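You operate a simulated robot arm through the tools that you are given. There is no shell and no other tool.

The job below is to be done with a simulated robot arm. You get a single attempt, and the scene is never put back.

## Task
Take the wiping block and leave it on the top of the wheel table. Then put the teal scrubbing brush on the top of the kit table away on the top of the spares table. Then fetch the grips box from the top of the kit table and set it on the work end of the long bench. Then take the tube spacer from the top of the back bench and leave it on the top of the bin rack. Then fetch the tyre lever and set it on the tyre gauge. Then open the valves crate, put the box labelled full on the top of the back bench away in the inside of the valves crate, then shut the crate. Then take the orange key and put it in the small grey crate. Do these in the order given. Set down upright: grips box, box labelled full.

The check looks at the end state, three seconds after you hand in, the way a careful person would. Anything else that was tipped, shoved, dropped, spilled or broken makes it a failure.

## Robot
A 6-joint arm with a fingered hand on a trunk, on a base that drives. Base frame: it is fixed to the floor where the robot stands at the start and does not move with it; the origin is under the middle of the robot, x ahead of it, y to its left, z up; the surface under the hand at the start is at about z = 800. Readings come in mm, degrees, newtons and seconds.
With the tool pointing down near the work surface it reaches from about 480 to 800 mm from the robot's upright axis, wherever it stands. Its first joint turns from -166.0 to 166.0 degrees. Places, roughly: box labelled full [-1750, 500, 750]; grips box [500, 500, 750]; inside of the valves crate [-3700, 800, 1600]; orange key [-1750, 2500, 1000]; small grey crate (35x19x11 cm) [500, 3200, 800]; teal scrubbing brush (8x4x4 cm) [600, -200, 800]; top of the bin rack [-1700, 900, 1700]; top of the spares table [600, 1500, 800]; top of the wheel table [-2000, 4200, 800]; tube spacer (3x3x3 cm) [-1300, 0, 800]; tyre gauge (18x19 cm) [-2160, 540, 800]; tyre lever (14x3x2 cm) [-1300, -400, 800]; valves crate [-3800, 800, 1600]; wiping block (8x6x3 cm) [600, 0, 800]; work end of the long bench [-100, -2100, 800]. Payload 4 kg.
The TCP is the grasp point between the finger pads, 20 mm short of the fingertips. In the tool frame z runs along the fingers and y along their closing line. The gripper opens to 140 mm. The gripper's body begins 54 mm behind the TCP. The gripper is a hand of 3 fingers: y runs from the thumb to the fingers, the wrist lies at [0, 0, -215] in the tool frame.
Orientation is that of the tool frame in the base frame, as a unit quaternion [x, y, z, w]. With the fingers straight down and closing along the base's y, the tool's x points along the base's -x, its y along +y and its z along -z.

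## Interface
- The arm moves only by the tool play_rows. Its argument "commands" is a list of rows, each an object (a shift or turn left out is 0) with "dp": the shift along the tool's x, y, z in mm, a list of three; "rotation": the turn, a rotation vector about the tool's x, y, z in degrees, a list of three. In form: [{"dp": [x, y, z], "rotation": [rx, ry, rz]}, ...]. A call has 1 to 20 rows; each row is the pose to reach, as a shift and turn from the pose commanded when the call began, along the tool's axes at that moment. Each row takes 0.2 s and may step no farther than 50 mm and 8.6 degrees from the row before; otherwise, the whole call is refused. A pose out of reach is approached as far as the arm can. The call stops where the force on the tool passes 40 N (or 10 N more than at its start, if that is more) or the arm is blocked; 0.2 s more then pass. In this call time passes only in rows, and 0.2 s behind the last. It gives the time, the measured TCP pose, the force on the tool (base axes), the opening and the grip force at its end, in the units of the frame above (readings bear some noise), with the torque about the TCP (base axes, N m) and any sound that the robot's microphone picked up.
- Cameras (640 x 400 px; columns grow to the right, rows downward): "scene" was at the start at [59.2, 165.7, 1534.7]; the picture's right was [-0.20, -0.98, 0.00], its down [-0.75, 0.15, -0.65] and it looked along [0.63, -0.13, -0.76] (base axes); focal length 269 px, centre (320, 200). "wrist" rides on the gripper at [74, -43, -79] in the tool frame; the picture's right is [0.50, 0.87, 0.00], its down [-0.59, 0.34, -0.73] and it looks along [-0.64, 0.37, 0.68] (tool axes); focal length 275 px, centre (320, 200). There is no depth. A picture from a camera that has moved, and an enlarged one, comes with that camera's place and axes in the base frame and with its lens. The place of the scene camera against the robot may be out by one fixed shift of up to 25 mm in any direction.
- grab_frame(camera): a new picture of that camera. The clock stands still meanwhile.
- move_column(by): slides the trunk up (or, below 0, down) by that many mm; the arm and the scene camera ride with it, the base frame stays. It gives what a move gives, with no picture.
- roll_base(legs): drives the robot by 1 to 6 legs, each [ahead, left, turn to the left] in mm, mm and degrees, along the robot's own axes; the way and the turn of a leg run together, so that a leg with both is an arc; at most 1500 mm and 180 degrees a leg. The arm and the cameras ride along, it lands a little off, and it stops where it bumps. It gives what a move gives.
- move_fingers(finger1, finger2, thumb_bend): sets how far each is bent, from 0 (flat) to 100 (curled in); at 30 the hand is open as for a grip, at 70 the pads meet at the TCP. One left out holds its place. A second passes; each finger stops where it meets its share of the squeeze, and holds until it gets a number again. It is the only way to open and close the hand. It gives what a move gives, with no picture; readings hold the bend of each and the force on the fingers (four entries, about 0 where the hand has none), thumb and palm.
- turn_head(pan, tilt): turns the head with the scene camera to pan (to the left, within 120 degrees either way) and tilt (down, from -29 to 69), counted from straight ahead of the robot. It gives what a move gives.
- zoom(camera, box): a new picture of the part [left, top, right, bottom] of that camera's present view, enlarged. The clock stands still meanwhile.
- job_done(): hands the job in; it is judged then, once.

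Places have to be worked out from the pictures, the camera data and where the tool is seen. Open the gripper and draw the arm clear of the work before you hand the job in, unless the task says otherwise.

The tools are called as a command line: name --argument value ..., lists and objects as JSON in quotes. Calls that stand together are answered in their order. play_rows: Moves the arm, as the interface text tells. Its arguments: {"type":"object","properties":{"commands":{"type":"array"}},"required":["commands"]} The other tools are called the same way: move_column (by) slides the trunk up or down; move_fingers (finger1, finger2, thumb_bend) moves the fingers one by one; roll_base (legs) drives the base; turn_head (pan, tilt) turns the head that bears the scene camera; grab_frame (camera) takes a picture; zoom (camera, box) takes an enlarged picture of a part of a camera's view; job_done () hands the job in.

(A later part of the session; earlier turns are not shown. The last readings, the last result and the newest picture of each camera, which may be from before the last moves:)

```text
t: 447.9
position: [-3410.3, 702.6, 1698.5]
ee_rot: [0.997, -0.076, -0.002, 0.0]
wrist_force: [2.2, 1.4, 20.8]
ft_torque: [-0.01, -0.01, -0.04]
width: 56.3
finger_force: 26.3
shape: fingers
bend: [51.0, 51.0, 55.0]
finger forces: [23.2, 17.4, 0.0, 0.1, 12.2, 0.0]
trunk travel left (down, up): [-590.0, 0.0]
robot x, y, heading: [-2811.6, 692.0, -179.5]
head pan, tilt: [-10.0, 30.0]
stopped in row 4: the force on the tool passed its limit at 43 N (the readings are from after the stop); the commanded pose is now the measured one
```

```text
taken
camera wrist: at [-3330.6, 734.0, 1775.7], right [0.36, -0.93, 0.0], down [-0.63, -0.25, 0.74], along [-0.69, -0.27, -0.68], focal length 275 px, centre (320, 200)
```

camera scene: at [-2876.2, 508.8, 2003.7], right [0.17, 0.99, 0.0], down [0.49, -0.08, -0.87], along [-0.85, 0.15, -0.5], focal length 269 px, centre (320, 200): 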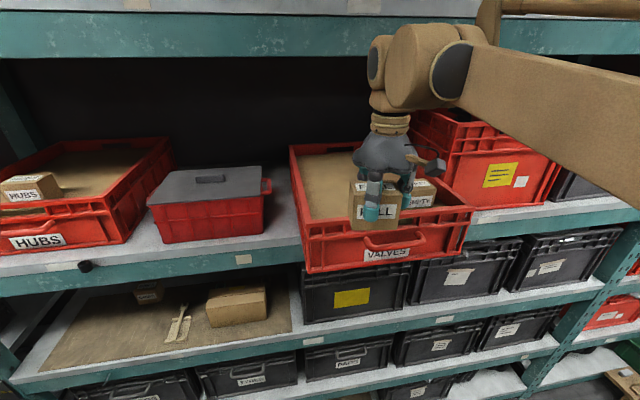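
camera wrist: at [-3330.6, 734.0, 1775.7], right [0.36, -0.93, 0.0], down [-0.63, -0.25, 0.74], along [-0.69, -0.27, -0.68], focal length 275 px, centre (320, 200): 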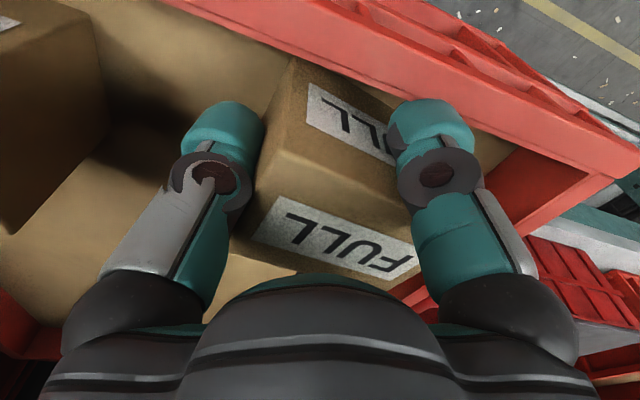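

The box met the crate's floor at TCP z≈1698 (floor ≈1640). I'll check the scene view before easing off and releasing.

zoom --camera "scene" --box '[270, 90, 490, 290]'

play_rows --commands '[{"dp": [0, 0, -1.5]}, {"dp": [0, 0, -3]}]'

```text
2.00 times, centred on (380, 190) of scene
camera zoom: at [-2872.4, 509.2, 2004.0], right [0.17, 0.99, 0.0], down [0.49, -0.09, -0.87], along [-0.85, 0.15, -0.5], focal length 537 px, centre (200, 220)
```

zoom: 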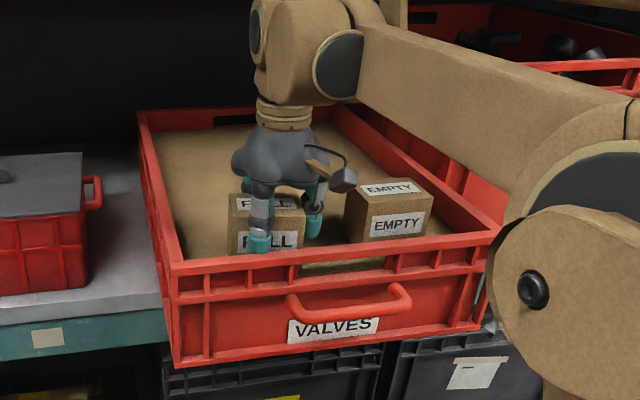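

```text
t: 448.5
position: [-3413.2, 700.5, 1699.7]
ee_rot: [0.997, -0.076, -0.001, 0.0]
wrist_force: [-0.3, 0.2, -1.3]
ft_torque: [0.06, 0.01, 0.02]
width: 56.9
finger_force: 18.9
shape: fingers
bend: [51.0, 51.0, 55.0]
finger forces: [13.4, 14.7, 0.0, 0.0, 10.5, 0.0]
trunk travel left (down, up): [-590.0, 0.0]
robot x, y, heading: [-2808.1, 692.1, -179.7]
head pan, tilt: [-10.0, 30.0]
```

The load is nearly off. I'll open the fingers modestly to leave the box standing.

move_fingers --finger1 47 --finger2 46 --thumb_bend 47

grab_frame --camera "wrist"

zoom --camera "scene" --box '[270, 90, 490, 290]'

```text
t: 449.5
position: [-3413.0, 701.3, 1699.4]
ee_rot: [0.997, -0.077, -0.002, 0.001]
wrist_force: [-2.5, -0.3, 0.6]
ft_torque: [0.01, 0.04, -0.07]
width: 70.3
finger_force: 1.1
shape: fingers
bend: [48.0, 46.0, 47.0]
finger forces: [2.6, 0.0, 0.0, 0.1, 0.0, 0.0]
trunk travel left (down, up): [-590.0, 0.0]
robot x, y, heading: [-2805.4, 691.4, -180.0]
head pan, tilt: [-10.0, 30.0]
```

```text
taken
camera wrist: at [-3333.4, 733.6, 1777.1], right [0.36, -0.93, 0.0], down [-0.63, -0.25, 0.74], along [-0.69, -0.27, -0.68], focal length 275 px, centre (320, 200)
```

wrist: 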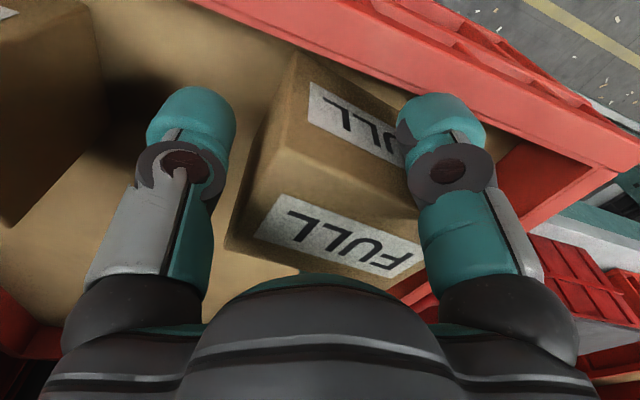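

```text
2.00 times, centred on (380, 190) of scene
camera zoom: at [-2875.6, 508.8, 2003.7], right [0.17, 0.99, 0.0], down [0.49, -0.09, -0.87], along [-0.85, 0.15, -0.5], focal length 537 px, centre (200, 220)
```

zoom: 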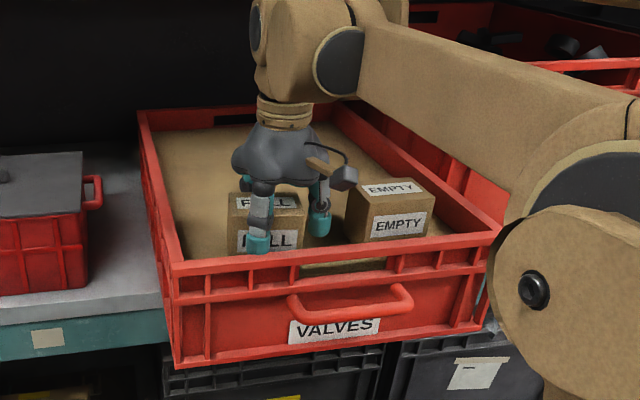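

The box stands free; finger 1 just brushes the front wall. I'll lift straight up out of the crate.

play_rows --commands '[{"dp": [0, 0, -6]}, {"dp": [0, 0, -18]}, {"dp": [0, 0, -40]}, {"dp": [0, 0, -70]}, {"dp": [30, -5, -90]}, {"dp": [75, -11, -90]}, {"dp": [120, -18, -90]}]'

grab_frame --camera "wrist"

zoom --camera "scene" --box '[270, 90, 490, 290]'

```text
t: 451.1
position: [-3286.2, 701.5, 1791.7]
ee_rot: [0.997, -0.076, -0.002, 0.0]
wrist_force: [-0.3, 0.2, 0.1]
ft_torque: [0.0, 0.04, -0.02]
width: 73.1
finger_force: 0.1
shape: fingers
bend: [47.0, 46.0, 47.0]
finger forces: [0.0, 0.1, 0.0, 0.1, 0.0, 0.1]
trunk travel left (down, up): [-590.0, 0.0]
robot x, y, heading: [-2807.8, 695.1, -179.9]
head pan, tilt: [-10.0, 30.0]
```

```text
taken
camera wrist: at [-3206.5, 732.8, 1867.8], right [0.36, -0.93, 0.0], down [-0.63, -0.25, 0.74], along [-0.69, -0.27, -0.68], focal length 275 px, centre (320, 200)
```

wrist: 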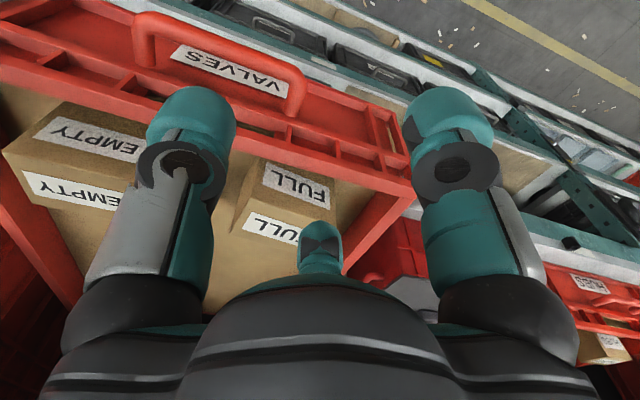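

```text
2.00 times, centred on (380, 190) of scene
camera zoom: at [-2871.0, 508.9, 2003.8], right [0.17, 0.99, 0.0], down [0.49, -0.09, -0.87], along [-0.85, 0.15, -0.5], focal length 537 px, centre (200, 220)
```

zoom: 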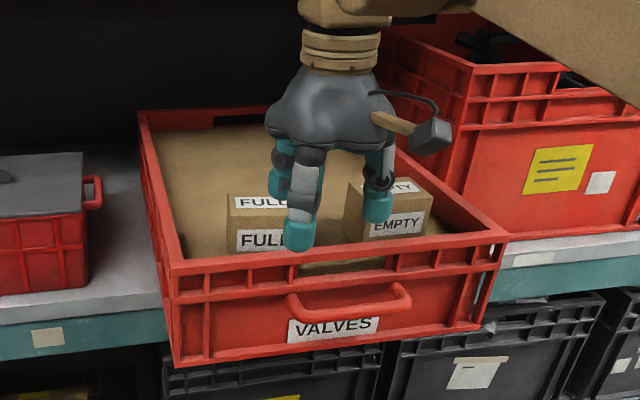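

FULL stands upright beside EMPTY. To shut the crate I'll make a fist, yaw and tilt the hand 30° back as before, and push on the rib above the handle at the middle of the front.

play_rows --commands '[{"dp": [8, -25, 15], "rotation": [0, 0, 7]}, {"dp": [16, -50, 30], "rotation": [0, 0, 14]}, {"dp": [25, -74, 45], "rotation": [0, 0, 21.3]}, {"dp": [25, -74, 60], "rotation": [0, 0, 21.3]}]'

move_fingers --finger1 68 --finger2 68 --thumb_bend 68

play_rows --commands '[{"dp": [0, 0, 0], "rotation": [-3.8, -6.5, 0]}, {"dp": [0, 0, 0], "rotation": [-7.55, -12.95, 0]}, {"dp": [0, 0, 0], "rotation": [-11.3, -19.4, 0]}, {"dp": [0, 0, 0], "rotation": [-15.1, -25.9, 0]}]'

grab_frame --camera "wrist"

zoom --camera "scene" --box '[270, 90, 490, 290]'

```text
t: 452.1
position: [-3255.6, 771.1, 1728.5]
ee_rot: [0.966, -0.26, -0.002, 0.0]
wrist_force: [0.4, 0.8, 1.2]
ft_torque: [-0.01, 0.0, -0.02]
width: 72.7
finger_force: 0.2
shape: fingers
bend: [47.0, 46.0, 47.0]
finger forces: [0.1, 0.1, 0.1, 0.0, 0.1, 0.0]
trunk travel left (down, up): [-590.0, 0.0]
robot x, y, heading: [-2808.4, 691.4, -179.8]
head pan, tilt: [-10.0, 30.0]
```

```text
t: 453.1
position: [-3255.5, 770.4, 1728.2]
ee_rot: [0.966, -0.259, -0.002, 0.0]
wrist_force: [0.3, -0.2, -0.6]
ft_torque: [-0.03, -0.01, 0.02]
width: 7.9
finger_force: 0.1
shape: fingers
bend: [68.0, 68.0, 68.0]
finger forces: [0.0, 0.0, 0.0, 0.0, 0.0, 0.0]
trunk travel left (down, up): [-590.0, 0.0]
robot x, y, heading: [-2807.6, 688.6, -179.8]
head pan, tilt: [-10.0, 30.0]
```

```text
t: 454.1
position: [-3252.4, 771.2, 1729.9]
ee_rot: [0.932, -0.25, -0.252, 0.068]
wrist_force: [-0.3, 0.4, -0.6]
ft_torque: [-0.03, 0.03, -0.02]
width: 7.9
finger_force: 0.1
shape: fingers
bend: [68.0, 68.0, 68.0]
finger forces: [0.0, 0.1, 0.0, 0.0, 0.0, 0.1]
trunk travel left (down, up): [-590.0, 0.0]
robot x, y, heading: [-2807.3, 687.9, -179.8]
head pan, tilt: [-10.0, 30.0]
```

```text
taken
camera wrist: at [-3139.0, 771.1, 1753.3], right [0.0, -1.0, 0.0], down [-0.21, 0.0, 0.98], along [-0.98, 0.0, -0.21], focal length 275 px, centre (320, 200)
```

wrist: 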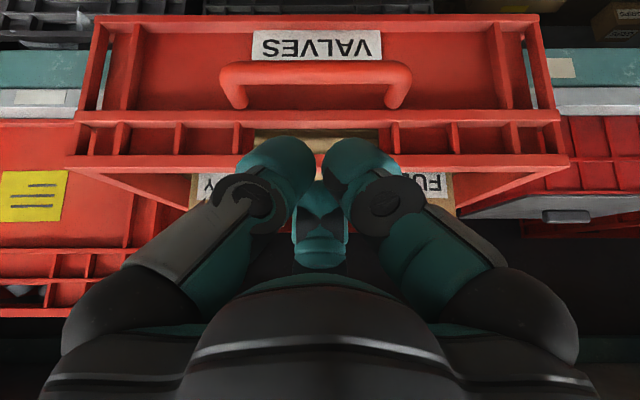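

```text
2.00 times, centred on (380, 190) of scene
camera zoom: at [-2871.8, 508.4, 2003.8], right [0.17, 0.99, 0.0], down [0.49, -0.08, -0.87], along [-0.85, 0.15, -0.5], focal length 537 px, centre (200, 220)
```

zoom: 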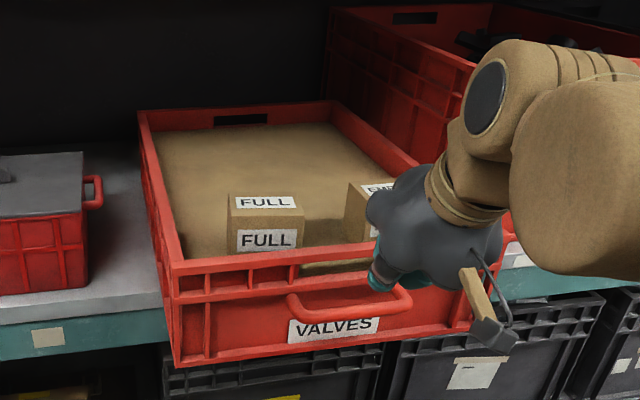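

The fist lines up with the crate's centre. I'll bring the fingertips to just in front of the rib above the handle.

play_rows --commands '[{"dp": [-4, 2, 30]}, {"dp": [-9, 4.5, 60]}, {"dp": [-12.9, 6.7, 89.6]}]'

grab_frame --camera "wrist"

zoom --camera "scene" --box '[300, 150, 440, 280]'

```text
t: 454.9
position: [-3314.2, 771.0, 1658.7]
ee_rot: [0.933, -0.251, -0.25, 0.068]
wrist_force: [-0.7, -0.3, -0.1]
ft_torque: [0.02, 0.0, -0.01]
width: 7.7
finger_force: 0.0
shape: fingers
bend: [68.0, 68.0, 68.0]
finger forces: [0.0, 0.0, 0.0, 0.0, 0.0, 0.0]
trunk travel left (down, up): [-590.0, 0.0]
robot x, y, heading: [-2809.0, 686.4, -179.9]
head pan, tilt: [-10.0, 30.0]
```

```text
taken
camera wrist: at [-3202.0, 772.7, 1682.0], right [0.0, -1.0, 0.0], down [-0.22, 0.0, 0.98], along [-0.98, 0.0, -0.22], focal length 275 px, centre (320, 200)
```

wrist: 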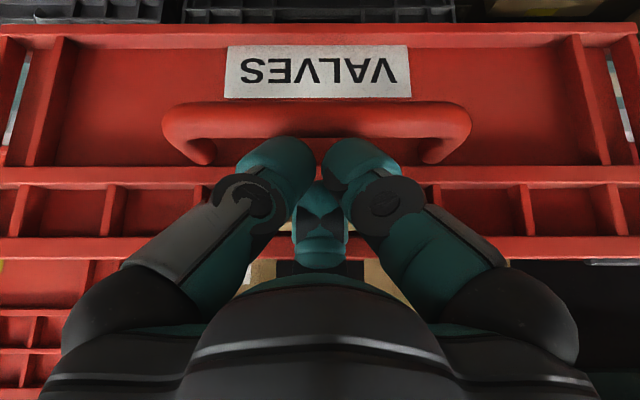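

```text
3.08 times, centred on (370, 215) of scene
camera zoom: at [-2877.2, 509.3, 2003.6], right [0.17, 0.99, 0.0], down [0.49, -0.09, -0.87], along [-0.85, 0.15, -0.5], focal length 826 px, centre (166, 154)
```

zoom: 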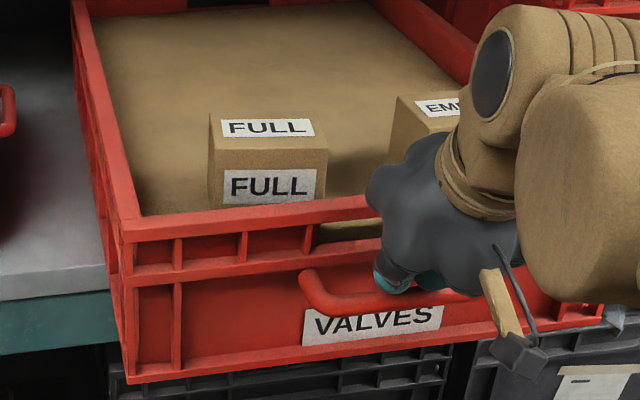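

Fingertips are about 10 mm from the rib. I'll push slowly (12 mm per row), watching force and pictures.

play_rows --commands '[{"dp": [-8.9, 5.3, 6]}, {"dp": [-17.9, 10.5, 12.1]}, {"dp": [-26.8, 15.8, 18.1]}, {"dp": [-35.7, 21.1, 24.2]}, {"dp": [-44.6, 26.4, 30.2]}]'

grab_frame --camera "wrist"

zoom --camera "scene" --box '[270, 110, 490, 290]'

```text
t: 456.1
position: [-3372.8, 769.3, 1658.7]
ee_rot: [0.932, -0.25, -0.252, 0.068]
wrist_force: [3.2, -0.1, 0.9]
ft_torque: [0.01, 0.03, 0.01]
width: 8.4
finger_force: 1.9
shape: fingers
bend: [68.0, 71.0, 68.0]
finger forces: [0.1, 3.5, 0.0, 0.1, 0.1, 0.1]
trunk travel left (down, up): [-590.0, 0.0]
robot x, y, heading: [-2805.9, 689.2, -179.9]
head pan, tilt: [-10.0, 30.0]
```

```text
taken
camera wrist: at [-3259.3, 771.5, 1683.0], right [0.0, -1.0, 0.0], down [-0.22, 0.0, 0.98], along [-0.98, 0.0, -0.22], focal length 275 px, centre (320, 200)
```

wrist: 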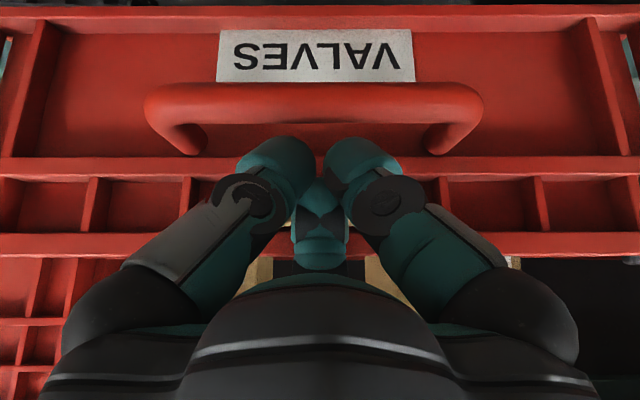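

```text
2.22 times, centred on (380, 200) of scene
camera zoom: at [-2874.3, 509.0, 2003.7], right [0.17, 0.99, 0.0], down [0.49, -0.09, -0.87], along [-0.85, 0.15, -0.5], focal length 597 px, centre (187, 200)
```

zoom: 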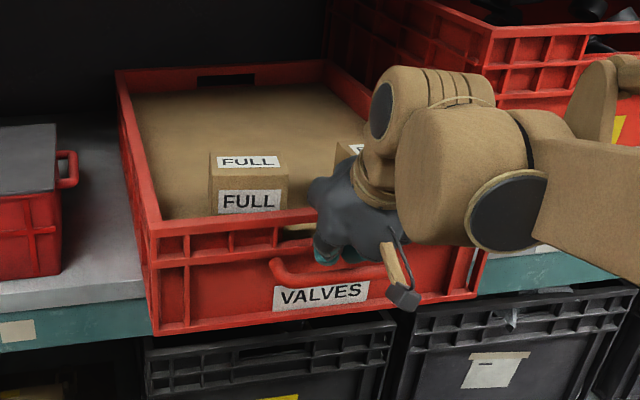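

It slides back with only ~3 N. By the handle's position about 164 mm remain; pushing on.

play_rows --commands '[{"dp": [-8.9, 5.3, 6]}, {"dp": [-17.9, 10.5, 12.1]}, {"dp": [-26.8, 15.8, 18.1]}, {"dp": [-35.7, 21.1, 24.2]}, {"dp": [-44.6, 26.4, 30.2]}, {"dp": [-53.6, 31.7, 36.3]}, {"dp": [-62.5, 36.9, 42.3]}, {"dp": [-71.4, 42.2, 48.4]}, {"dp": [-80.4, 47.5, 54.4]}, {"dp": [-89.3, 52.8, 60.5]}, {"dp": [-98.2, 58, 66.5]}, {"dp": [-107.1, 63.3, 72.5]}]'

grab_frame --camera "wrist"

grab_frame --camera "scene"

```text
t: 458.7
position: [-3517.2, 769.1, 1658.0]
ee_rot: [0.933, -0.25, -0.251, 0.069]
wrist_force: [3.7, 1.3, 1.3]
ft_torque: [0.02, 0.07, -0.01]
width: 8.4
finger_force: 2.2
shape: fingers
bend: [68.0, 71.0, 68.0]
finger forces: [0.0, 4.5, 0.0, 0.0, 0.0, 0.1]
trunk travel left (down, up): [-590.0, 0.0]
robot x, y, heading: [-2807.7, 690.5, -179.9]
head pan, tilt: [-10.0, 30.0]
```

```text
taken
camera wrist: at [-3403.5, 770.5, 1682.4], right [0.0, -1.0, 0.0], down [-0.22, 0.0, 0.98], along [-0.98, 0.0, -0.22], focal length 275 px, centre (320, 200)
```

wrist: 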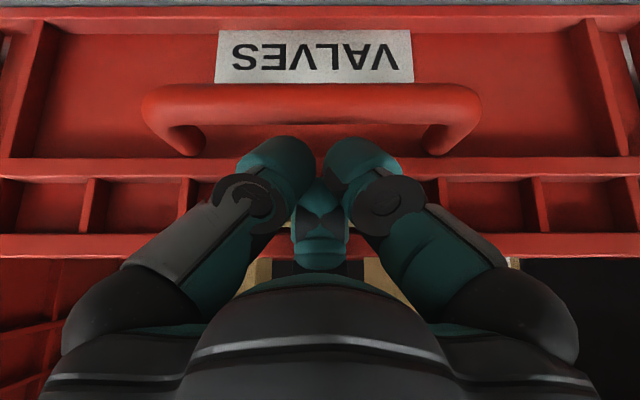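

```text
taken
camera scene: at [-2874.4, 509.2, 2003.7], right [0.17, 0.99, 0.0], down [0.49, -0.09, -0.87], along [-0.85, 0.15, -0.5], focal length 269 px, centre (320, 200)
```

scene: 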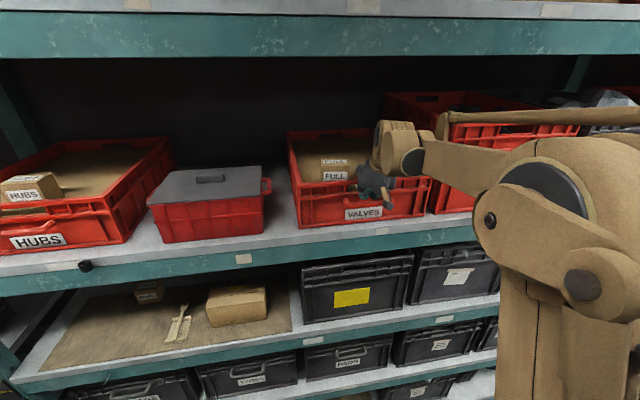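

About 20 mm remain. I'll finish in 4 mm steps until it reaches its stop.

play_rows --commands '[{"dp": [-3, 1.8, 2]}, {"dp": [-6, 3.5, 4]}, {"dp": [-8.9, 5.3, 6]}, {"dp": [-11.9, 7, 8.1]}, {"dp": [-14.9, 8.8, 10.1]}]'

play_rows --commands '[{"dp": [-2.2, 1.3, 1.5]}, {"dp": [-4.5, 2.6, 3]}]'

grab_frame --camera "wrist"

```text
t: 459.9
position: [-3534.5, 769.6, 1659.4]
ee_rot: [0.933, -0.25, -0.251, 0.069]
wrist_force: [7.2, 0.4, 1.3]
ft_torque: [0.0, 0.1, 0.0]
width: 8.5
finger_force: 3.3
shape: fingers
bend: [68.0, 72.0, 68.0]
finger forces: [0.0, 7.1, 0.1, 0.1, 0.0, 0.1]
trunk travel left (down, up): [-590.0, 0.0]
robot x, y, heading: [-2807.3, 692.1, -179.9]
head pan, tilt: [-10.0, 30.0]
```

```text
t: 460.5
position: [-3538.3, 769.5, 1660.2]
ee_rot: [0.932, -0.25, -0.252, 0.067]
wrist_force: [17.0, -0.4, -6.1]
ft_torque: [-0.03, 0.25, 0.01]
width: 9.9
finger_force: 8.2
shape: fingers
bend: [67.0, 71.0, 68.0]
finger forces: [0.1, 16.0, 0.0, 0.0, 0.1, 0.0]
trunk travel left (down, up): [-590.0, 0.0]
robot x, y, heading: [-2805.1, 691.5, -179.9]
head pan, tilt: [-10.0, 30.0]
```

```text
taken
camera wrist: at [-3424.8, 770.3, 1684.0], right [0.0, -1.0, 0.0], down [-0.22, 0.0, 0.98], along [-0.98, 0.0, -0.22], focal length 275 px, centre (320, 200)
```

wrist: 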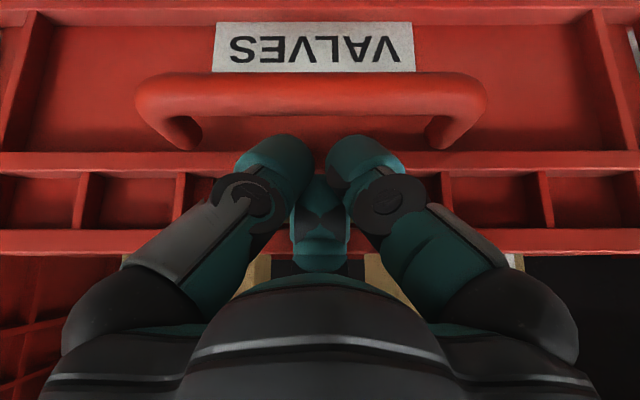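

The force climbs (17 N) – it is reaching its stop. One more small push to be sure it is fully shut.

play_rows --commands '[{"dp": [-2.2, 1.3, 1.5]}, {"dp": [-4.5, 2.6, 3]}]'

zoom --camera "scene" --box '[260, 100, 480, 260]'

```text
t: 461.1
position: [-3543.2, 770.1, 1661.2]
ee_rot: [0.932, -0.251, -0.252, 0.069]
wrist_force: [21.0, 0.6, -4.8]
ft_torque: [0.04, 0.38, 0.01]
width: 11.7
finger_force: 10.0
shape: fingers
bend: [66.0, 72.0, 67.0]
finger forces: [0.0, 19.8, 0.1, 0.1, 0.0, 0.0]
trunk travel left (down, up): [-590.0, 0.0]
robot x, y, heading: [-2807.9, 690.4, -179.7]
head pan, tilt: [-10.0, 30.0]
```

```text
2.50 times, centred on (370, 180) of scene
camera zoom: at [-2868.0, 509.1, 2003.9], right [0.17, 0.99, 0.0], down [0.49, -0.09, -0.87], along [-0.85, 0.15, -0.5], focal length 672 px, centre (195, 250)
```

zoom: 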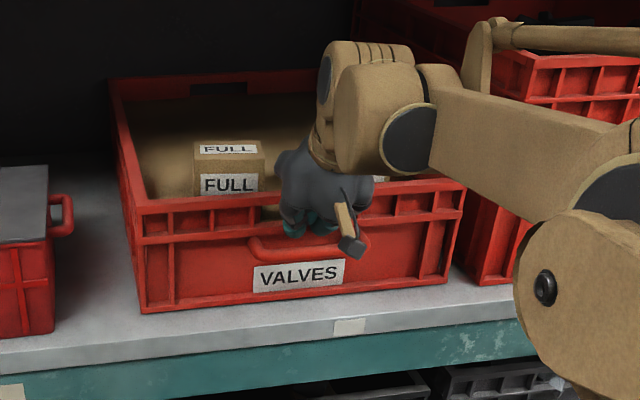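

The crate's corner is back exactly where it was at the start (x≈−3555), so it is shut with FULL standing inside. I'll back the hand away and look once more.

play_rows --commands '[{"dp": [15, -9, -12]}, {"dp": [33, -19, -32]}, {"dp": [51, -30, -58]}, {"dp": [80, -47, -78]}, {"dp": [110, -65, -98]}]'

zoom --camera "scene" --box '[240, 90, 480, 260]'

grab_frame --camera "wrist"

```text
t: 462.3
position: [-3384.6, 770.8, 1681.2]
ee_rot: [0.932, -0.25, -0.253, 0.068]
wrist_force: [0.8, 1.2, -0.1]
ft_torque: [0.01, 0.0, 0.03]
width: 7.9
finger_force: 0.1
shape: fingers
bend: [68.0, 68.0, 68.0]
finger forces: [0.0, 0.0, 0.1, 0.0, 0.1, 0.0]
trunk travel left (down, up): [-590.0, 0.0]
robot x, y, heading: [-2807.8, 693.5, -179.7]
head pan, tilt: [-10.0, 30.0]
```

```text
2.35 times, centred on (360, 175) of scene
camera zoom: at [-2870.0, 508.5, 2003.8], right [0.17, 0.99, 0.0], down [0.49, -0.08, -0.87], along [-0.85, 0.15, -0.5], focal length 632 px, centre (226, 259)
```

zoom: 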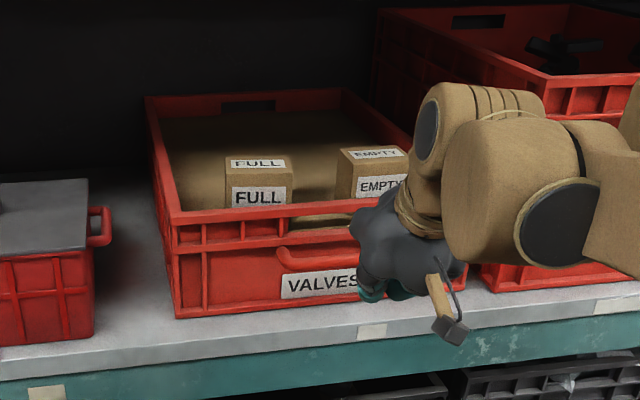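

```text
taken
camera wrist: at [-3271.5, 770.9, 1704.0], right [0.0, -1.0, 0.0], down [-0.22, 0.0, 0.98], along [-0.98, 0.0, -0.22], focal length 275 px, centre (320, 200)
```

wrist: 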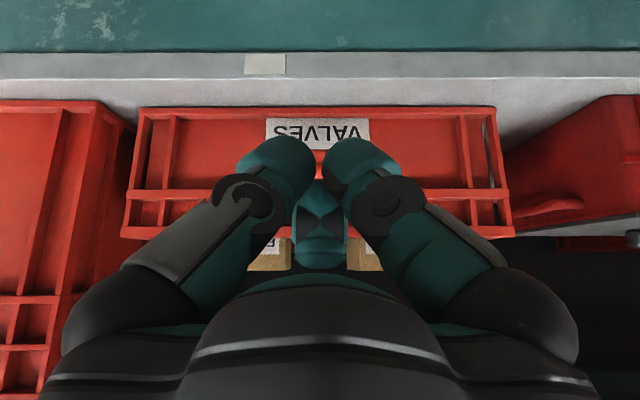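

The crate is shut and both boxes stand inside. Last item: the orange key at the north end of the island. I'll level the hand, retract, lower the trunk and turn to drive north along the aisle.

play_rows --commands '[{"dp": [23, 7, -21], "rotation": [3.8, 6.5, 0]}, {"dp": [46, 13, -43], "rotation": [7.55, 12.95, 0]}, {"dp": [70, 20, -64], "rotation": [11.3, 19.4, 0]}, {"dp": [92, 26, -85], "rotation": [15.1, 25.9, 0]}]'

move_column --by -400

move_column --by -40

roll_base --legs '[[0, 0, -90], [0, 80, 0]]'

turn_head --pan 0 --tilt 25

grab_frame --camera "scene"

```text
t: 463.3
position: [-3287.6, 702.8, 1720.2]
ee_rot: [0.966, -0.259, -0.002, 0.0]
wrist_force: [0.2, -0.3, -0.2]
ft_torque: [-0.02, 0.0, 0.01]
width: 7.8
finger_force: 0.1
shape: fingers
bend: [68.0, 68.0, 68.0]
finger forces: [0.0, 0.1, 0.1, 0.0, 0.0, 0.0]
trunk travel left (down, up): [-590.0, 0.0]
robot x, y, heading: [-2807.8, 688.7, -179.7]
head pan, tilt: [-10.0, 30.0]
```

```text
t: 467.1
position: [-3288.2, 702.7, 1320.0]
ee_rot: [0.966, -0.26, -0.001, 0.001]
wrist_force: [0.5, -0.1, 0.9]
ft_torque: [0.01, 0.0, 0.01]
width: 8.2
finger_force: 0.0
shape: fingers
bend: [68.0, 68.0, 68.0]
finger forces: [0.0, 0.1, 0.0, 0.1, 0.1, 0.1]
trunk travel left (down, up): [-190.0, 400.0]
robot x, y, heading: [-2811.3, 693.2, -179.9]
head pan, tilt: [-10.0, 30.0]
```

```text
t: 468.0
position: [-3288.1, 703.4, 1279.0]
ee_rot: [0.966, -0.259, -0.002, 0.0]
wrist_force: [0.7, -0.1, -0.2]
ft_torque: [0.04, 0.01, -0.01]
width: 8.1
finger_force: 0.1
shape: fingers
bend: [68.0, 68.0, 68.0]
finger forces: [0.1, 0.0, 0.0, 0.1, 0.1, 0.1]
trunk travel left (down, up): [-150.0, 440.0]
robot x, y, heading: [-2809.4, 690.3, -179.5]
head pan, tilt: [-10.0, 30.0]
```

```text
t: 472.9
position: [-2882.5, 1171.3, 1277.9]
ee_rot: [-0.501, 0.865, 0.0, 0.002]
wrist_force: [-0.5, -0.3, 0.3]
ft_torque: [-0.04, 0.0, -0.02]
width: 8.0
finger_force: 0.1
shape: fingers
bend: [68.0, 68.0, 68.0]
finger forces: [0.0, 0.1, 0.0, 0.1, 0.0, 0.0]
trunk travel left (down, up): [-150.0, 440.0]
robot x, y, heading: [-2893.1, 693.0, 90.5]
head pan, tilt: [-10.0, 30.0]
```

```text
t: 473.6
position: [-2880.9, 1172.3, 1279.5]
ee_rot: [-0.502, 0.865, 0.002, 0.001]
wrist_force: [-0.1, 0.1, 0.2]
ft_torque: [0.02, 0.0, -0.01]
width: 7.9
finger_force: 0.1
shape: fingers
bend: [68.0, 68.0, 68.0]
finger forces: [0.0, 0.0, 0.0, 0.0, 0.1, 0.0]
trunk travel left (down, up): [-150.0, 440.0]
robot x, y, heading: [-2885.8, 690.2, 90.3]
head pan, tilt: [0.0, 25.0]
```

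```text
taken
camera scene: at [-3076.9, 753.9, 1571.6], right [1.0, 0.01, 0.0], down [0.0, -0.42, -0.91], along [-0.01, 0.91, -0.42], focal length 269 px, centre (320, 200)
```

scene: 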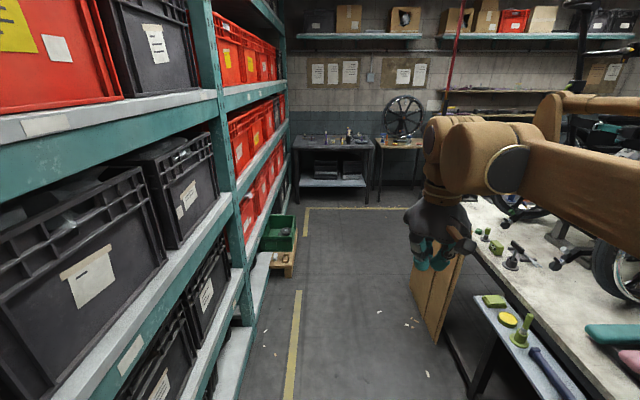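

The way is clear if I keep near x≈−2960 between the green crate and the leaning boards. Driving north.

roll_base --legs '[[0, 70, -0.3], [1250, 0, 0], [1200, 0, 0]]'

turn_head --pan -90 --tilt 30

grab_frame --camera "scene"

```text
t: 486.2
position: [-2947.9, 3629.6, 1279.6]
ee_rot: [-0.498, 0.867, 0.001, 0.001]
wrist_force: [0.3, -0.8, -0.5]
ft_torque: [-0.01, 0.0, -0.01]
width: 8.0
finger_force: 0.0
shape: fingers
bend: [68.0, 68.0, 68.0]
finger forces: [0.1, 0.0, 0.0, 0.0, 0.1, 0.0]
trunk travel left (down, up): [-150.0, 440.0]
robot x, y, heading: [-2959.3, 3151.6, 90.3]
head pan, tilt: [0.0, 25.0]
```

```text
t: 487.9
position: [-2946.9, 3629.3, 1279.5]
ee_rot: [-0.498, 0.867, 0.002, 0.001]
wrist_force: [-0.1, 0.2, -0.7]
ft_torque: [0.0, 0.0, -0.03]
width: 7.9
finger_force: 0.2
shape: fingers
bend: [68.0, 68.0, 68.0]
finger forces: [0.0, 0.1, 0.0, 0.0, 0.0, 0.1]
trunk travel left (down, up): [-150.0, 440.0]
robot x, y, heading: [-2958.5, 3151.3, 90.1]
head pan, tilt: [-90.0, 30.0]
```

```text
taken
camera scene: at [-3054.5, 3121.3, 1563.7], right [0.0, -1.0, 0.0], down [-0.5, 0.0, -0.87], along [0.87, 0.0, -0.5], focal length 269 px, centre (320, 200)
```

scene: 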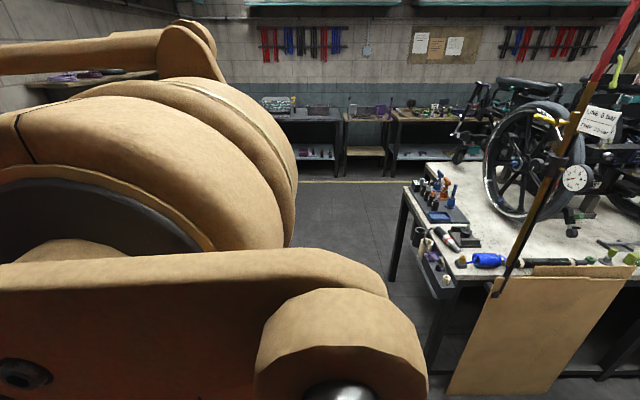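

zoom --camera "scene" --box '[380, 150, 520, 270]'

```text
3.33 times, centred on (450, 210) of scene
camera zoom: at [-3054.5, 3121.3, 1563.7], right [0.0, -1.0, 0.0], down [-0.5, 0.0, -0.87], along [0.87, 0.0, -0.5], focal length 895 px, centre (-113, 167)
```

zoom: 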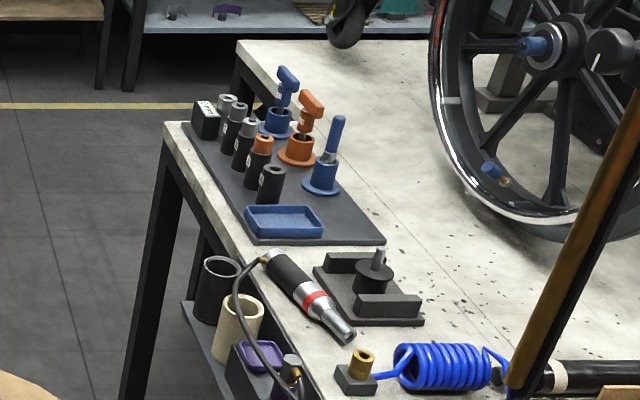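

The orange T‑handled key stands in its cup on a mat at the end table, about [−1672, 2396], handle top near z≈888. I'll move across to face it from the north.

roll_base --legs '[[0, -1290, 0], [0, 0, 180]]'

turn_head --pan -15 --tilt 40

grab_frame --camera "scene"

grab_frame --camera "wrist"

```text
t: 501.7
position: [-1675.2, 2669.5, 1280.2]
ee_rot: [0.869, 0.495, -0.001, 0.001]
wrist_force: [-0.4, -1.2, 0.2]
ft_torque: [0.01, 0.01, -0.01]
width: 8.0
finger_force: 0.0
shape: fingers
bend: [68.0, 68.0, 68.0]
finger forces: [0.0, 0.0, 0.0, 0.0, 0.0, 0.0]
trunk travel left (down, up): [-150.0, 440.0]
robot x, y, heading: [-1661.3, 3148.4, -90.6]
head pan, tilt: [-90.0, 30.0]
```

```text
t: 503.2
position: [-1674.6, 2668.5, 1279.7]
ee_rot: [0.869, 0.495, -0.002, 0.002]
wrist_force: [-0.4, 0.2, 0.4]
ft_torque: [0.01, -0.02, 0.02]
width: 7.8
finger_force: 0.1
shape: fingers
bend: [68.0, 68.0, 68.0]
finger forces: [0.0, 0.0, 0.1, 0.0, 0.0, 0.0]
trunk travel left (down, up): [-150.0, 440.0]
robot x, y, heading: [-1656.0, 3149.0, -90.3]
head pan, tilt: [-15.0, 40.0]
```

```text
taken
camera scene: at [-1488.4, 3076.6, 1548.4], right [-0.96, 0.27, 0.0], down [0.17, 0.62, -0.77], along [-0.2, -0.74, -0.64], focal length 269 px, centre (320, 200)
```

scene: 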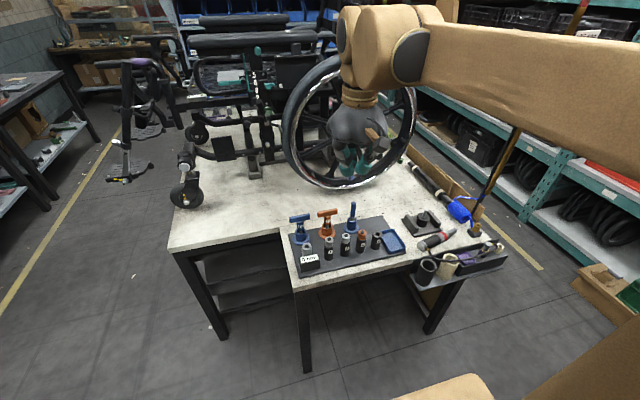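

```text
taken
camera wrist: at [-1673.6, 2756.2, 1356.9], right [1.0, -0.01, 0.0], down [-0.01, -0.68, 0.74], along [-0.01, -0.74, -0.68], focal length 275 px, centre (320, 200)
```

wrist: 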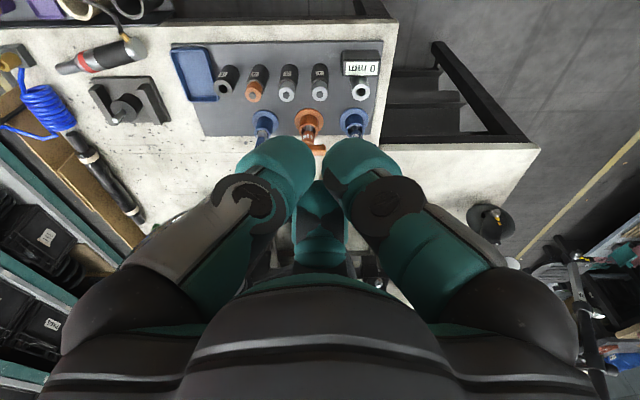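

zoom --camera "scene" --box '[270, 180, 430, 290]'

zoom --camera "wrist" --box '[220, 60, 420, 180]'

```text
3.64 times, centred on (350, 235) of scene
camera zoom: at [-1488.4, 3076.6, 1548.4], right [-0.96, 0.27, 0.0], down [0.17, 0.62, -0.77], along [-0.2, -0.74, -0.64], focal length 977 px, centre (211, 73)
```

zoom: 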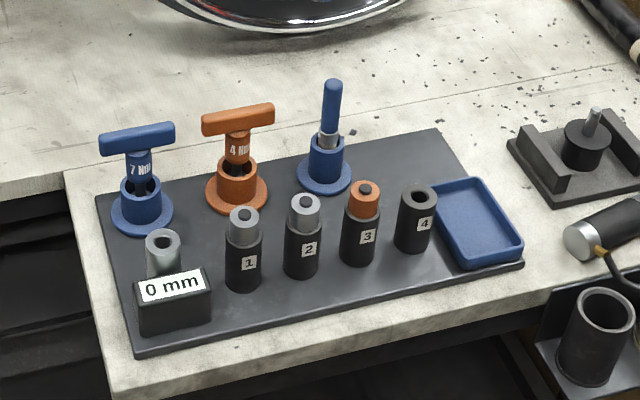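

```text
3.20 times, centred on (320, 120) of wrist
camera zoom: at [-1673.6, 2756.2, 1356.9], right [1.0, -0.01, 0.0], down [-0.01, -0.68, 0.74], along [-0.01, -0.74, -0.68], focal length 881 px, centre (320, 456)
```

zoom: 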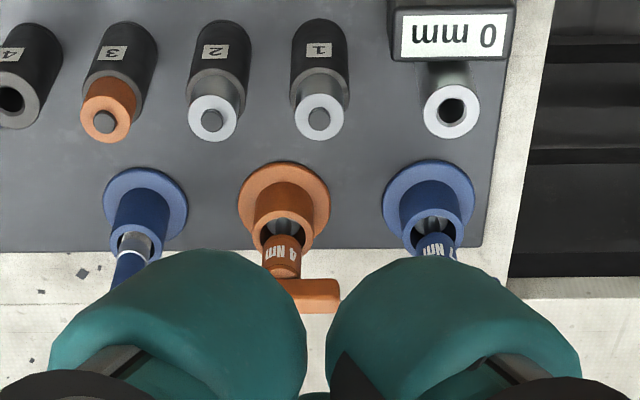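

The 4 Nm T‑handle's bar is at about [−1695, 2423, 919], lying along x, with a blue T‑handle 20 mm beyond its +x end. I'll grip it like the brush: thumb at the bar's −x end, fingers on its two sides. First edge closer and square the hand.

roll_base --legs '[[100, 0, 0.3]]'

move_fingers --finger1 52 --finger2 52 --thumb_bend 44

play_rows --commands '[{"dp": [0, 0, 30], "rotation": [0, 0, -7.7]}, {"dp": [0, 0, 60], "rotation": [0, 0, -15.4]}, {"dp": [0, 0, 90], "rotation": [0, 0, -23]}, {"dp": [0, 0, 120], "rotation": [0, 0, -30.7]}]'

grab_frame --camera "wrist"

```text
t: 504.4
position: [-1673.4, 2567.6, 1278.3]
ee_rot: [0.868, 0.497, -0.001, 0.001]
wrist_force: [1.4, -1.2, -0.1]
ft_torque: [0.05, 0.0, -0.02]
width: 8.0
finger_force: 0.1
shape: fingers
bend: [68.0, 68.0, 68.0]
finger forces: [0.1, 0.1, 0.0, 0.0, 0.0, 0.0]
trunk travel left (down, up): [-150.0, 440.0]
robot x, y, heading: [-1656.9, 3048.6, -90.1]
head pan, tilt: [-15.0, 40.0]
```

```text
t: 505.4
position: [-1672.4, 2568.2, 1279.5]
ee_rot: [0.867, 0.498, -0.001, 0.002]
wrist_force: [-0.4, 0.3, -0.6]
ft_torque: [0.0, -0.04, 0.01]
width: 69.8
finger_force: 0.0
shape: fingers
bend: [52.0, 52.0, 44.0]
finger forces: [0.0, 0.0, 0.0, 0.1, 0.1, 0.1]
trunk travel left (down, up): [-150.0, 440.0]
robot x, y, heading: [-1658.7, 3046.5, -89.9]
head pan, tilt: [-15.0, 40.0]
```

```text
t: 506.4
position: [-1674.0, 2568.0, 1157.9]
ee_rot: [0.705, 0.709, -0.001, 0.001]
wrist_force: [0.5, 0.4, 0.2]
ft_torque: [0.02, 0.02, 0.01]
width: 70.4
finger_force: 0.0
shape: fingers
bend: [52.0, 52.0, 44.0]
finger forces: [0.1, 0.0, 0.0, 0.0, 0.0, 0.0]
trunk travel left (down, up): [-150.0, 440.0]
robot x, y, heading: [-1656.3, 3047.2, -89.9]
head pan, tilt: [-15.0, 40.0]
```

```text
taken
camera wrist: at [-1716.4, 2643.7, 1236.3], right [0.86, 0.51, 0.0], down [0.34, -0.58, 0.74], along [0.37, -0.64, -0.68], focal length 275 px, centre (320, 200)
```

wrist: 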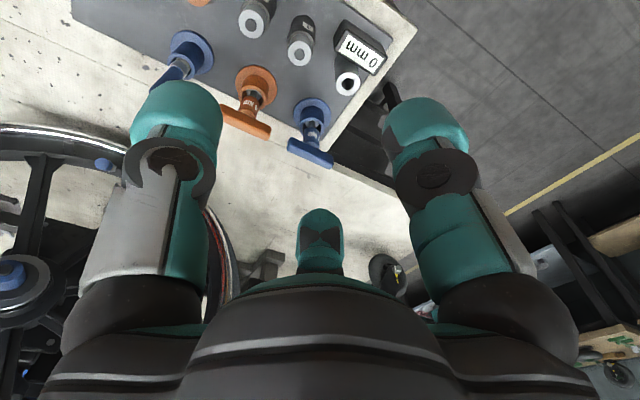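

The T‑bar's centre is about [−1700, 2428]. I'll move above it at z≈1010 and look once more.

play_rows --commands '[{"dp": [-35, -8, 30]}, {"dp": [-70, -15, 60]}, {"dp": [-105, -22, 90]}, {"dp": [-140, -30, 115]}, {"dp": [-140, -30, 148]}]'

grab_frame --camera "wrist"

zoom --camera "scene" --box '[270, 150, 430, 280]'

```text
t: 507.6
position: [-1702.3, 2426.1, 1010.1]
ee_rot: [0.706, 0.708, -0.001, 0.001]
wrist_force: [-0.3, 0.3, -0.6]
ft_torque: [-0.02, -0.02, -0.03]
width: 70.2
finger_force: 0.0
shape: fingers
bend: [52.0, 52.0, 44.0]
finger forces: [0.0, 0.0, 0.0, 0.1, 0.0, 0.0]
trunk travel left (down, up): [-150.0, 440.0]
robot x, y, heading: [-1660.1, 3046.5, -90.2]
head pan, tilt: [-15.0, 40.0]
```

```text
taken
camera wrist: at [-1745.3, 2501.6, 1087.9], right [0.86, 0.5, 0.0], down [0.34, -0.58, 0.74], along [0.37, -0.64, -0.68], focal length 275 px, centre (320, 200)
```

wrist: 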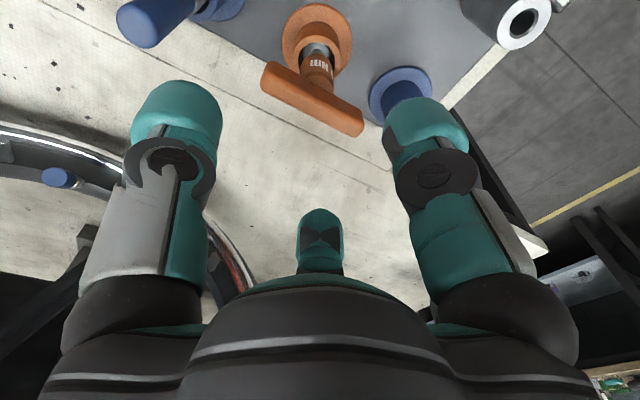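

```text
3.08 times, centred on (350, 215) of scene
camera zoom: at [-1488.5, 2976.6, 1548.3], right [-0.97, 0.26, 0.0], down [0.17, 0.62, -0.77], along [-0.2, -0.74, -0.64], focal length 826 px, centre (228, 154)
```

zoom: 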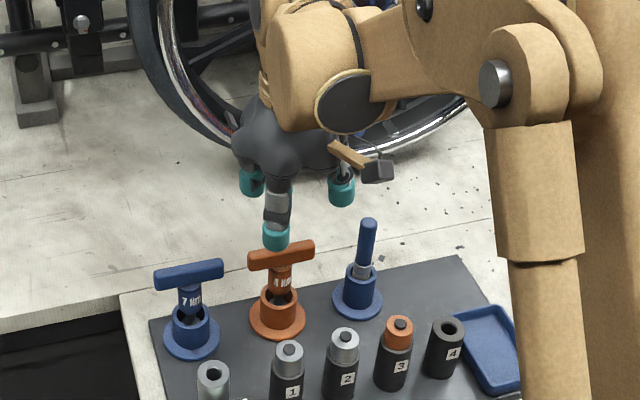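

Triangulated: T‑bar centre about [−1700, 2413, 903]. I'll shift over it and lower to z≈935 for a last check.

play_rows --commands '[{"dp": [-13, -3, 20]}, {"dp": [-13, -3, 50]}, {"dp": [-13, -3, 75]}]'

grab_frame --camera "wrist"

zoom --camera "scene" --box '[280, 170, 400, 270]'

```text
t: 508.4
position: [-1705.7, 2413.2, 937.1]
ee_rot: [0.705, 0.709, -0.001, 0.001]
wrist_force: [0.5, -0.2, -0.3]
ft_torque: [-0.01, -0.01, 0.05]
width: 69.8
finger_force: 0.1
shape: fingers
bend: [52.0, 52.0, 44.0]
finger forces: [0.0, 0.0, 0.1, 0.0, 0.0, 0.0]
trunk travel left (down, up): [-150.0, 440.0]
robot x, y, heading: [-1658.4, 3045.4, -90.2]
head pan, tilt: [-15.0, 40.0]
```

```text
taken
camera wrist: at [-1748.9, 2488.8, 1014.3], right [0.86, 0.5, 0.0], down [0.34, -0.58, 0.74], along [0.37, -0.64, -0.68], focal length 275 px, centre (320, 200)
```

wrist: 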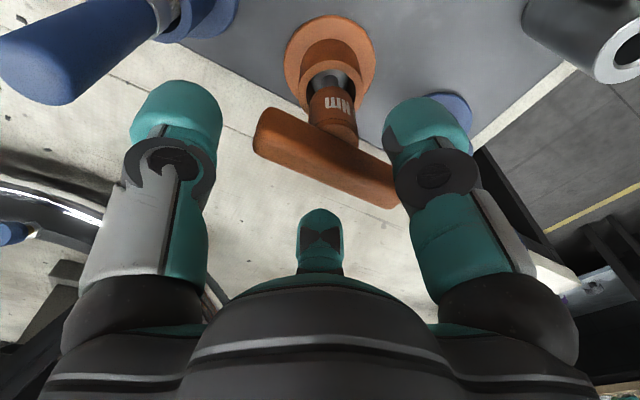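

```text
4.00 times, centred on (340, 220) of scene
camera zoom: at [-1488.6, 2976.4, 1548.3], right [-0.97, 0.26, 0.0], down [0.17, 0.62, -0.77], along [-0.2, -0.74, -0.64], focal length 1074 px, centre (240, 120)
```

zoom: 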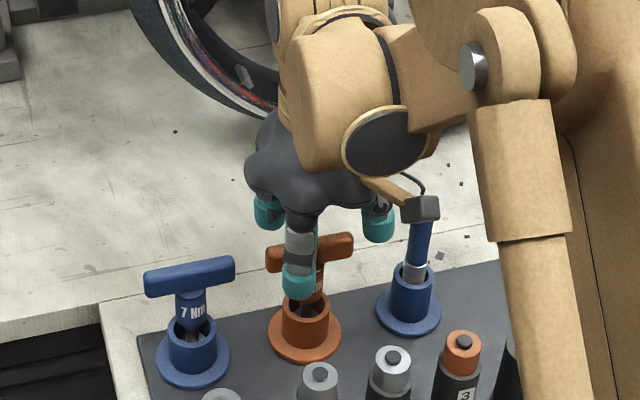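

The bar lies along the tool's y axis from −31 to +44, nicely centred. I'll lower to z≈910 and close gently.

play_rows --commands '[{"dp": [0.5, 0, 10]}, {"dp": [0.5, 0, 20]}, {"dp": [0.5, 0, 27]}]'

move_fingers --finger1 60 --finger2 60 --thumb_bend 49

grab_frame --camera "wrist"

```text
t: 509.1
position: [-1705.1, 2414.9, 910.5]
ee_rot: [0.705, 0.709, -0.002, 0.001]
wrist_force: [0.5, 0.2, -0.2]
ft_torque: [-0.03, 0.02, -0.01]
width: 70.1
finger_force: 0.1
shape: fingers
bend: [52.0, 52.0, 44.0]
finger forces: [0.0, 0.1, 0.1, 0.1, 0.0, 0.0]
trunk travel left (down, up): [-150.0, 440.0]
robot x, y, heading: [-1660.3, 3048.7, -90.0]
head pan, tilt: [-15.0, 40.0]
```

```text
t: 510.1
position: [-1704.8, 2414.3, 909.1]
ee_rot: [0.705, 0.709, -0.001, 0.001]
wrist_force: [0.4, -0.5, -0.1]
ft_torque: [0.03, 0.0, 0.01]
width: 50.6
finger_force: 0.4
shape: fingers
bend: [60.0, 60.0, 49.0]
finger forces: [0.2, 0.0, 0.1, 0.0, 0.1, 0.0]
trunk travel left (down, up): [-150.0, 440.0]
robot x, y, heading: [-1658.8, 3048.4, -90.2]
head pan, tilt: [-15.0, 40.0]
```

```text
taken
camera wrist: at [-1748.3, 2489.8, 987.1], right [0.86, 0.5, 0.0], down [0.34, -0.58, 0.74], along [0.37, -0.64, -0.68], focal length 275 px, centre (320, 200)
```

wrist: 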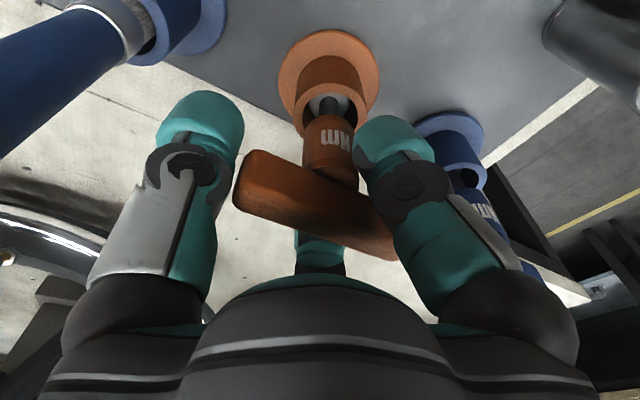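

The bar is right at the TCP's height and nearly centred. Closing further.

move_fingers --finger1 63 --finger2 63 --thumb_bend 51

move_fingers --finger1 65 --finger2 65 --thumb_bend 53

grab_frame --camera "wrist"

```text
t: 511.1
position: [-1704.8, 2414.8, 909.8]
ee_rot: [0.705, 0.709, -0.001, 0.001]
wrist_force: [0.7, 0.0, -0.3]
ft_torque: [0.04, 0.0, -0.02]
width: 46.7
finger_force: 2.2
shape: fingers
bend: [61.0, 63.0, 50.0]
finger forces: [2.2, 0.0, 0.0, 0.0, 2.0, 0.0]
trunk travel left (down, up): [-150.0, 440.0]
robot x, y, heading: [-1657.9, 3047.6, -90.2]
head pan, tilt: [-15.0, 40.0]
```

```text
t: 512.1
position: [-1706.0, 2415.4, 909.3]
ee_rot: [0.705, 0.709, -0.002, 0.002]
wrist_force: [0.0, 0.0, -0.4]
ft_torque: [0.01, -0.03, 0.01]
width: 45.1
finger_force: 4.8
shape: fingers
bend: [62.0, 64.0, 52.0]
finger forces: [4.7, 0.9, 0.0, 0.0, 4.5, 0.0]
trunk travel left (down, up): [-150.0, 440.0]
robot x, y, heading: [-1657.5, 3049.5, -90.4]
head pan, tilt: [-15.0, 40.0]
```

```text
taken
camera wrist: at [-1748.3, 2489.9, 987.2], right [0.86, 0.5, 0.0], down [0.34, -0.58, 0.74], along [0.37, -0.64, -0.68], focal length 275 px, centre (320, 200)
```

wrist: 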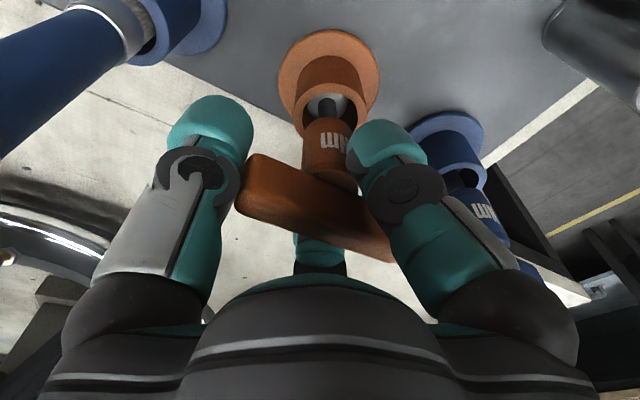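

Contact is made; finger 2 needs a bit more. I'll even out the squeeze.

move_fingers --finger1 67 --finger2 70 --thumb_bend 56

grab_frame --camera "wrist"

```text
t: 513.1
position: [-1705.5, 2414.7, 909.9]
ee_rot: [0.705, 0.71, -0.001, 0.001]
wrist_force: [0.7, 1.3, 0.9]
ft_torque: [0.0, -0.07, 0.01]
width: 44.0
finger_force: 10.4
shape: fingers
bend: [62.0, 66.0, 53.0]
finger forces: [7.8, 5.2, 0.0, 0.0, 9.1, 0.0]
trunk travel left (down, up): [-150.0, 440.0]
robot x, y, heading: [-1657.5, 3046.9, -90.2]
head pan, tilt: [-15.0, 40.0]
```

```text
taken
camera wrist: at [-1748.3, 2489.9, 987.2], right [0.86, 0.5, 0.0], down [0.34, -0.58, 0.74], along [0.37, -0.64, -0.68], focal length 275 px, centre (320, 200)
```

wrist: 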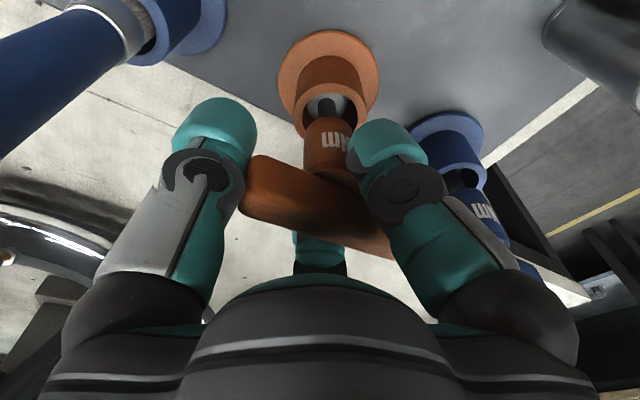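

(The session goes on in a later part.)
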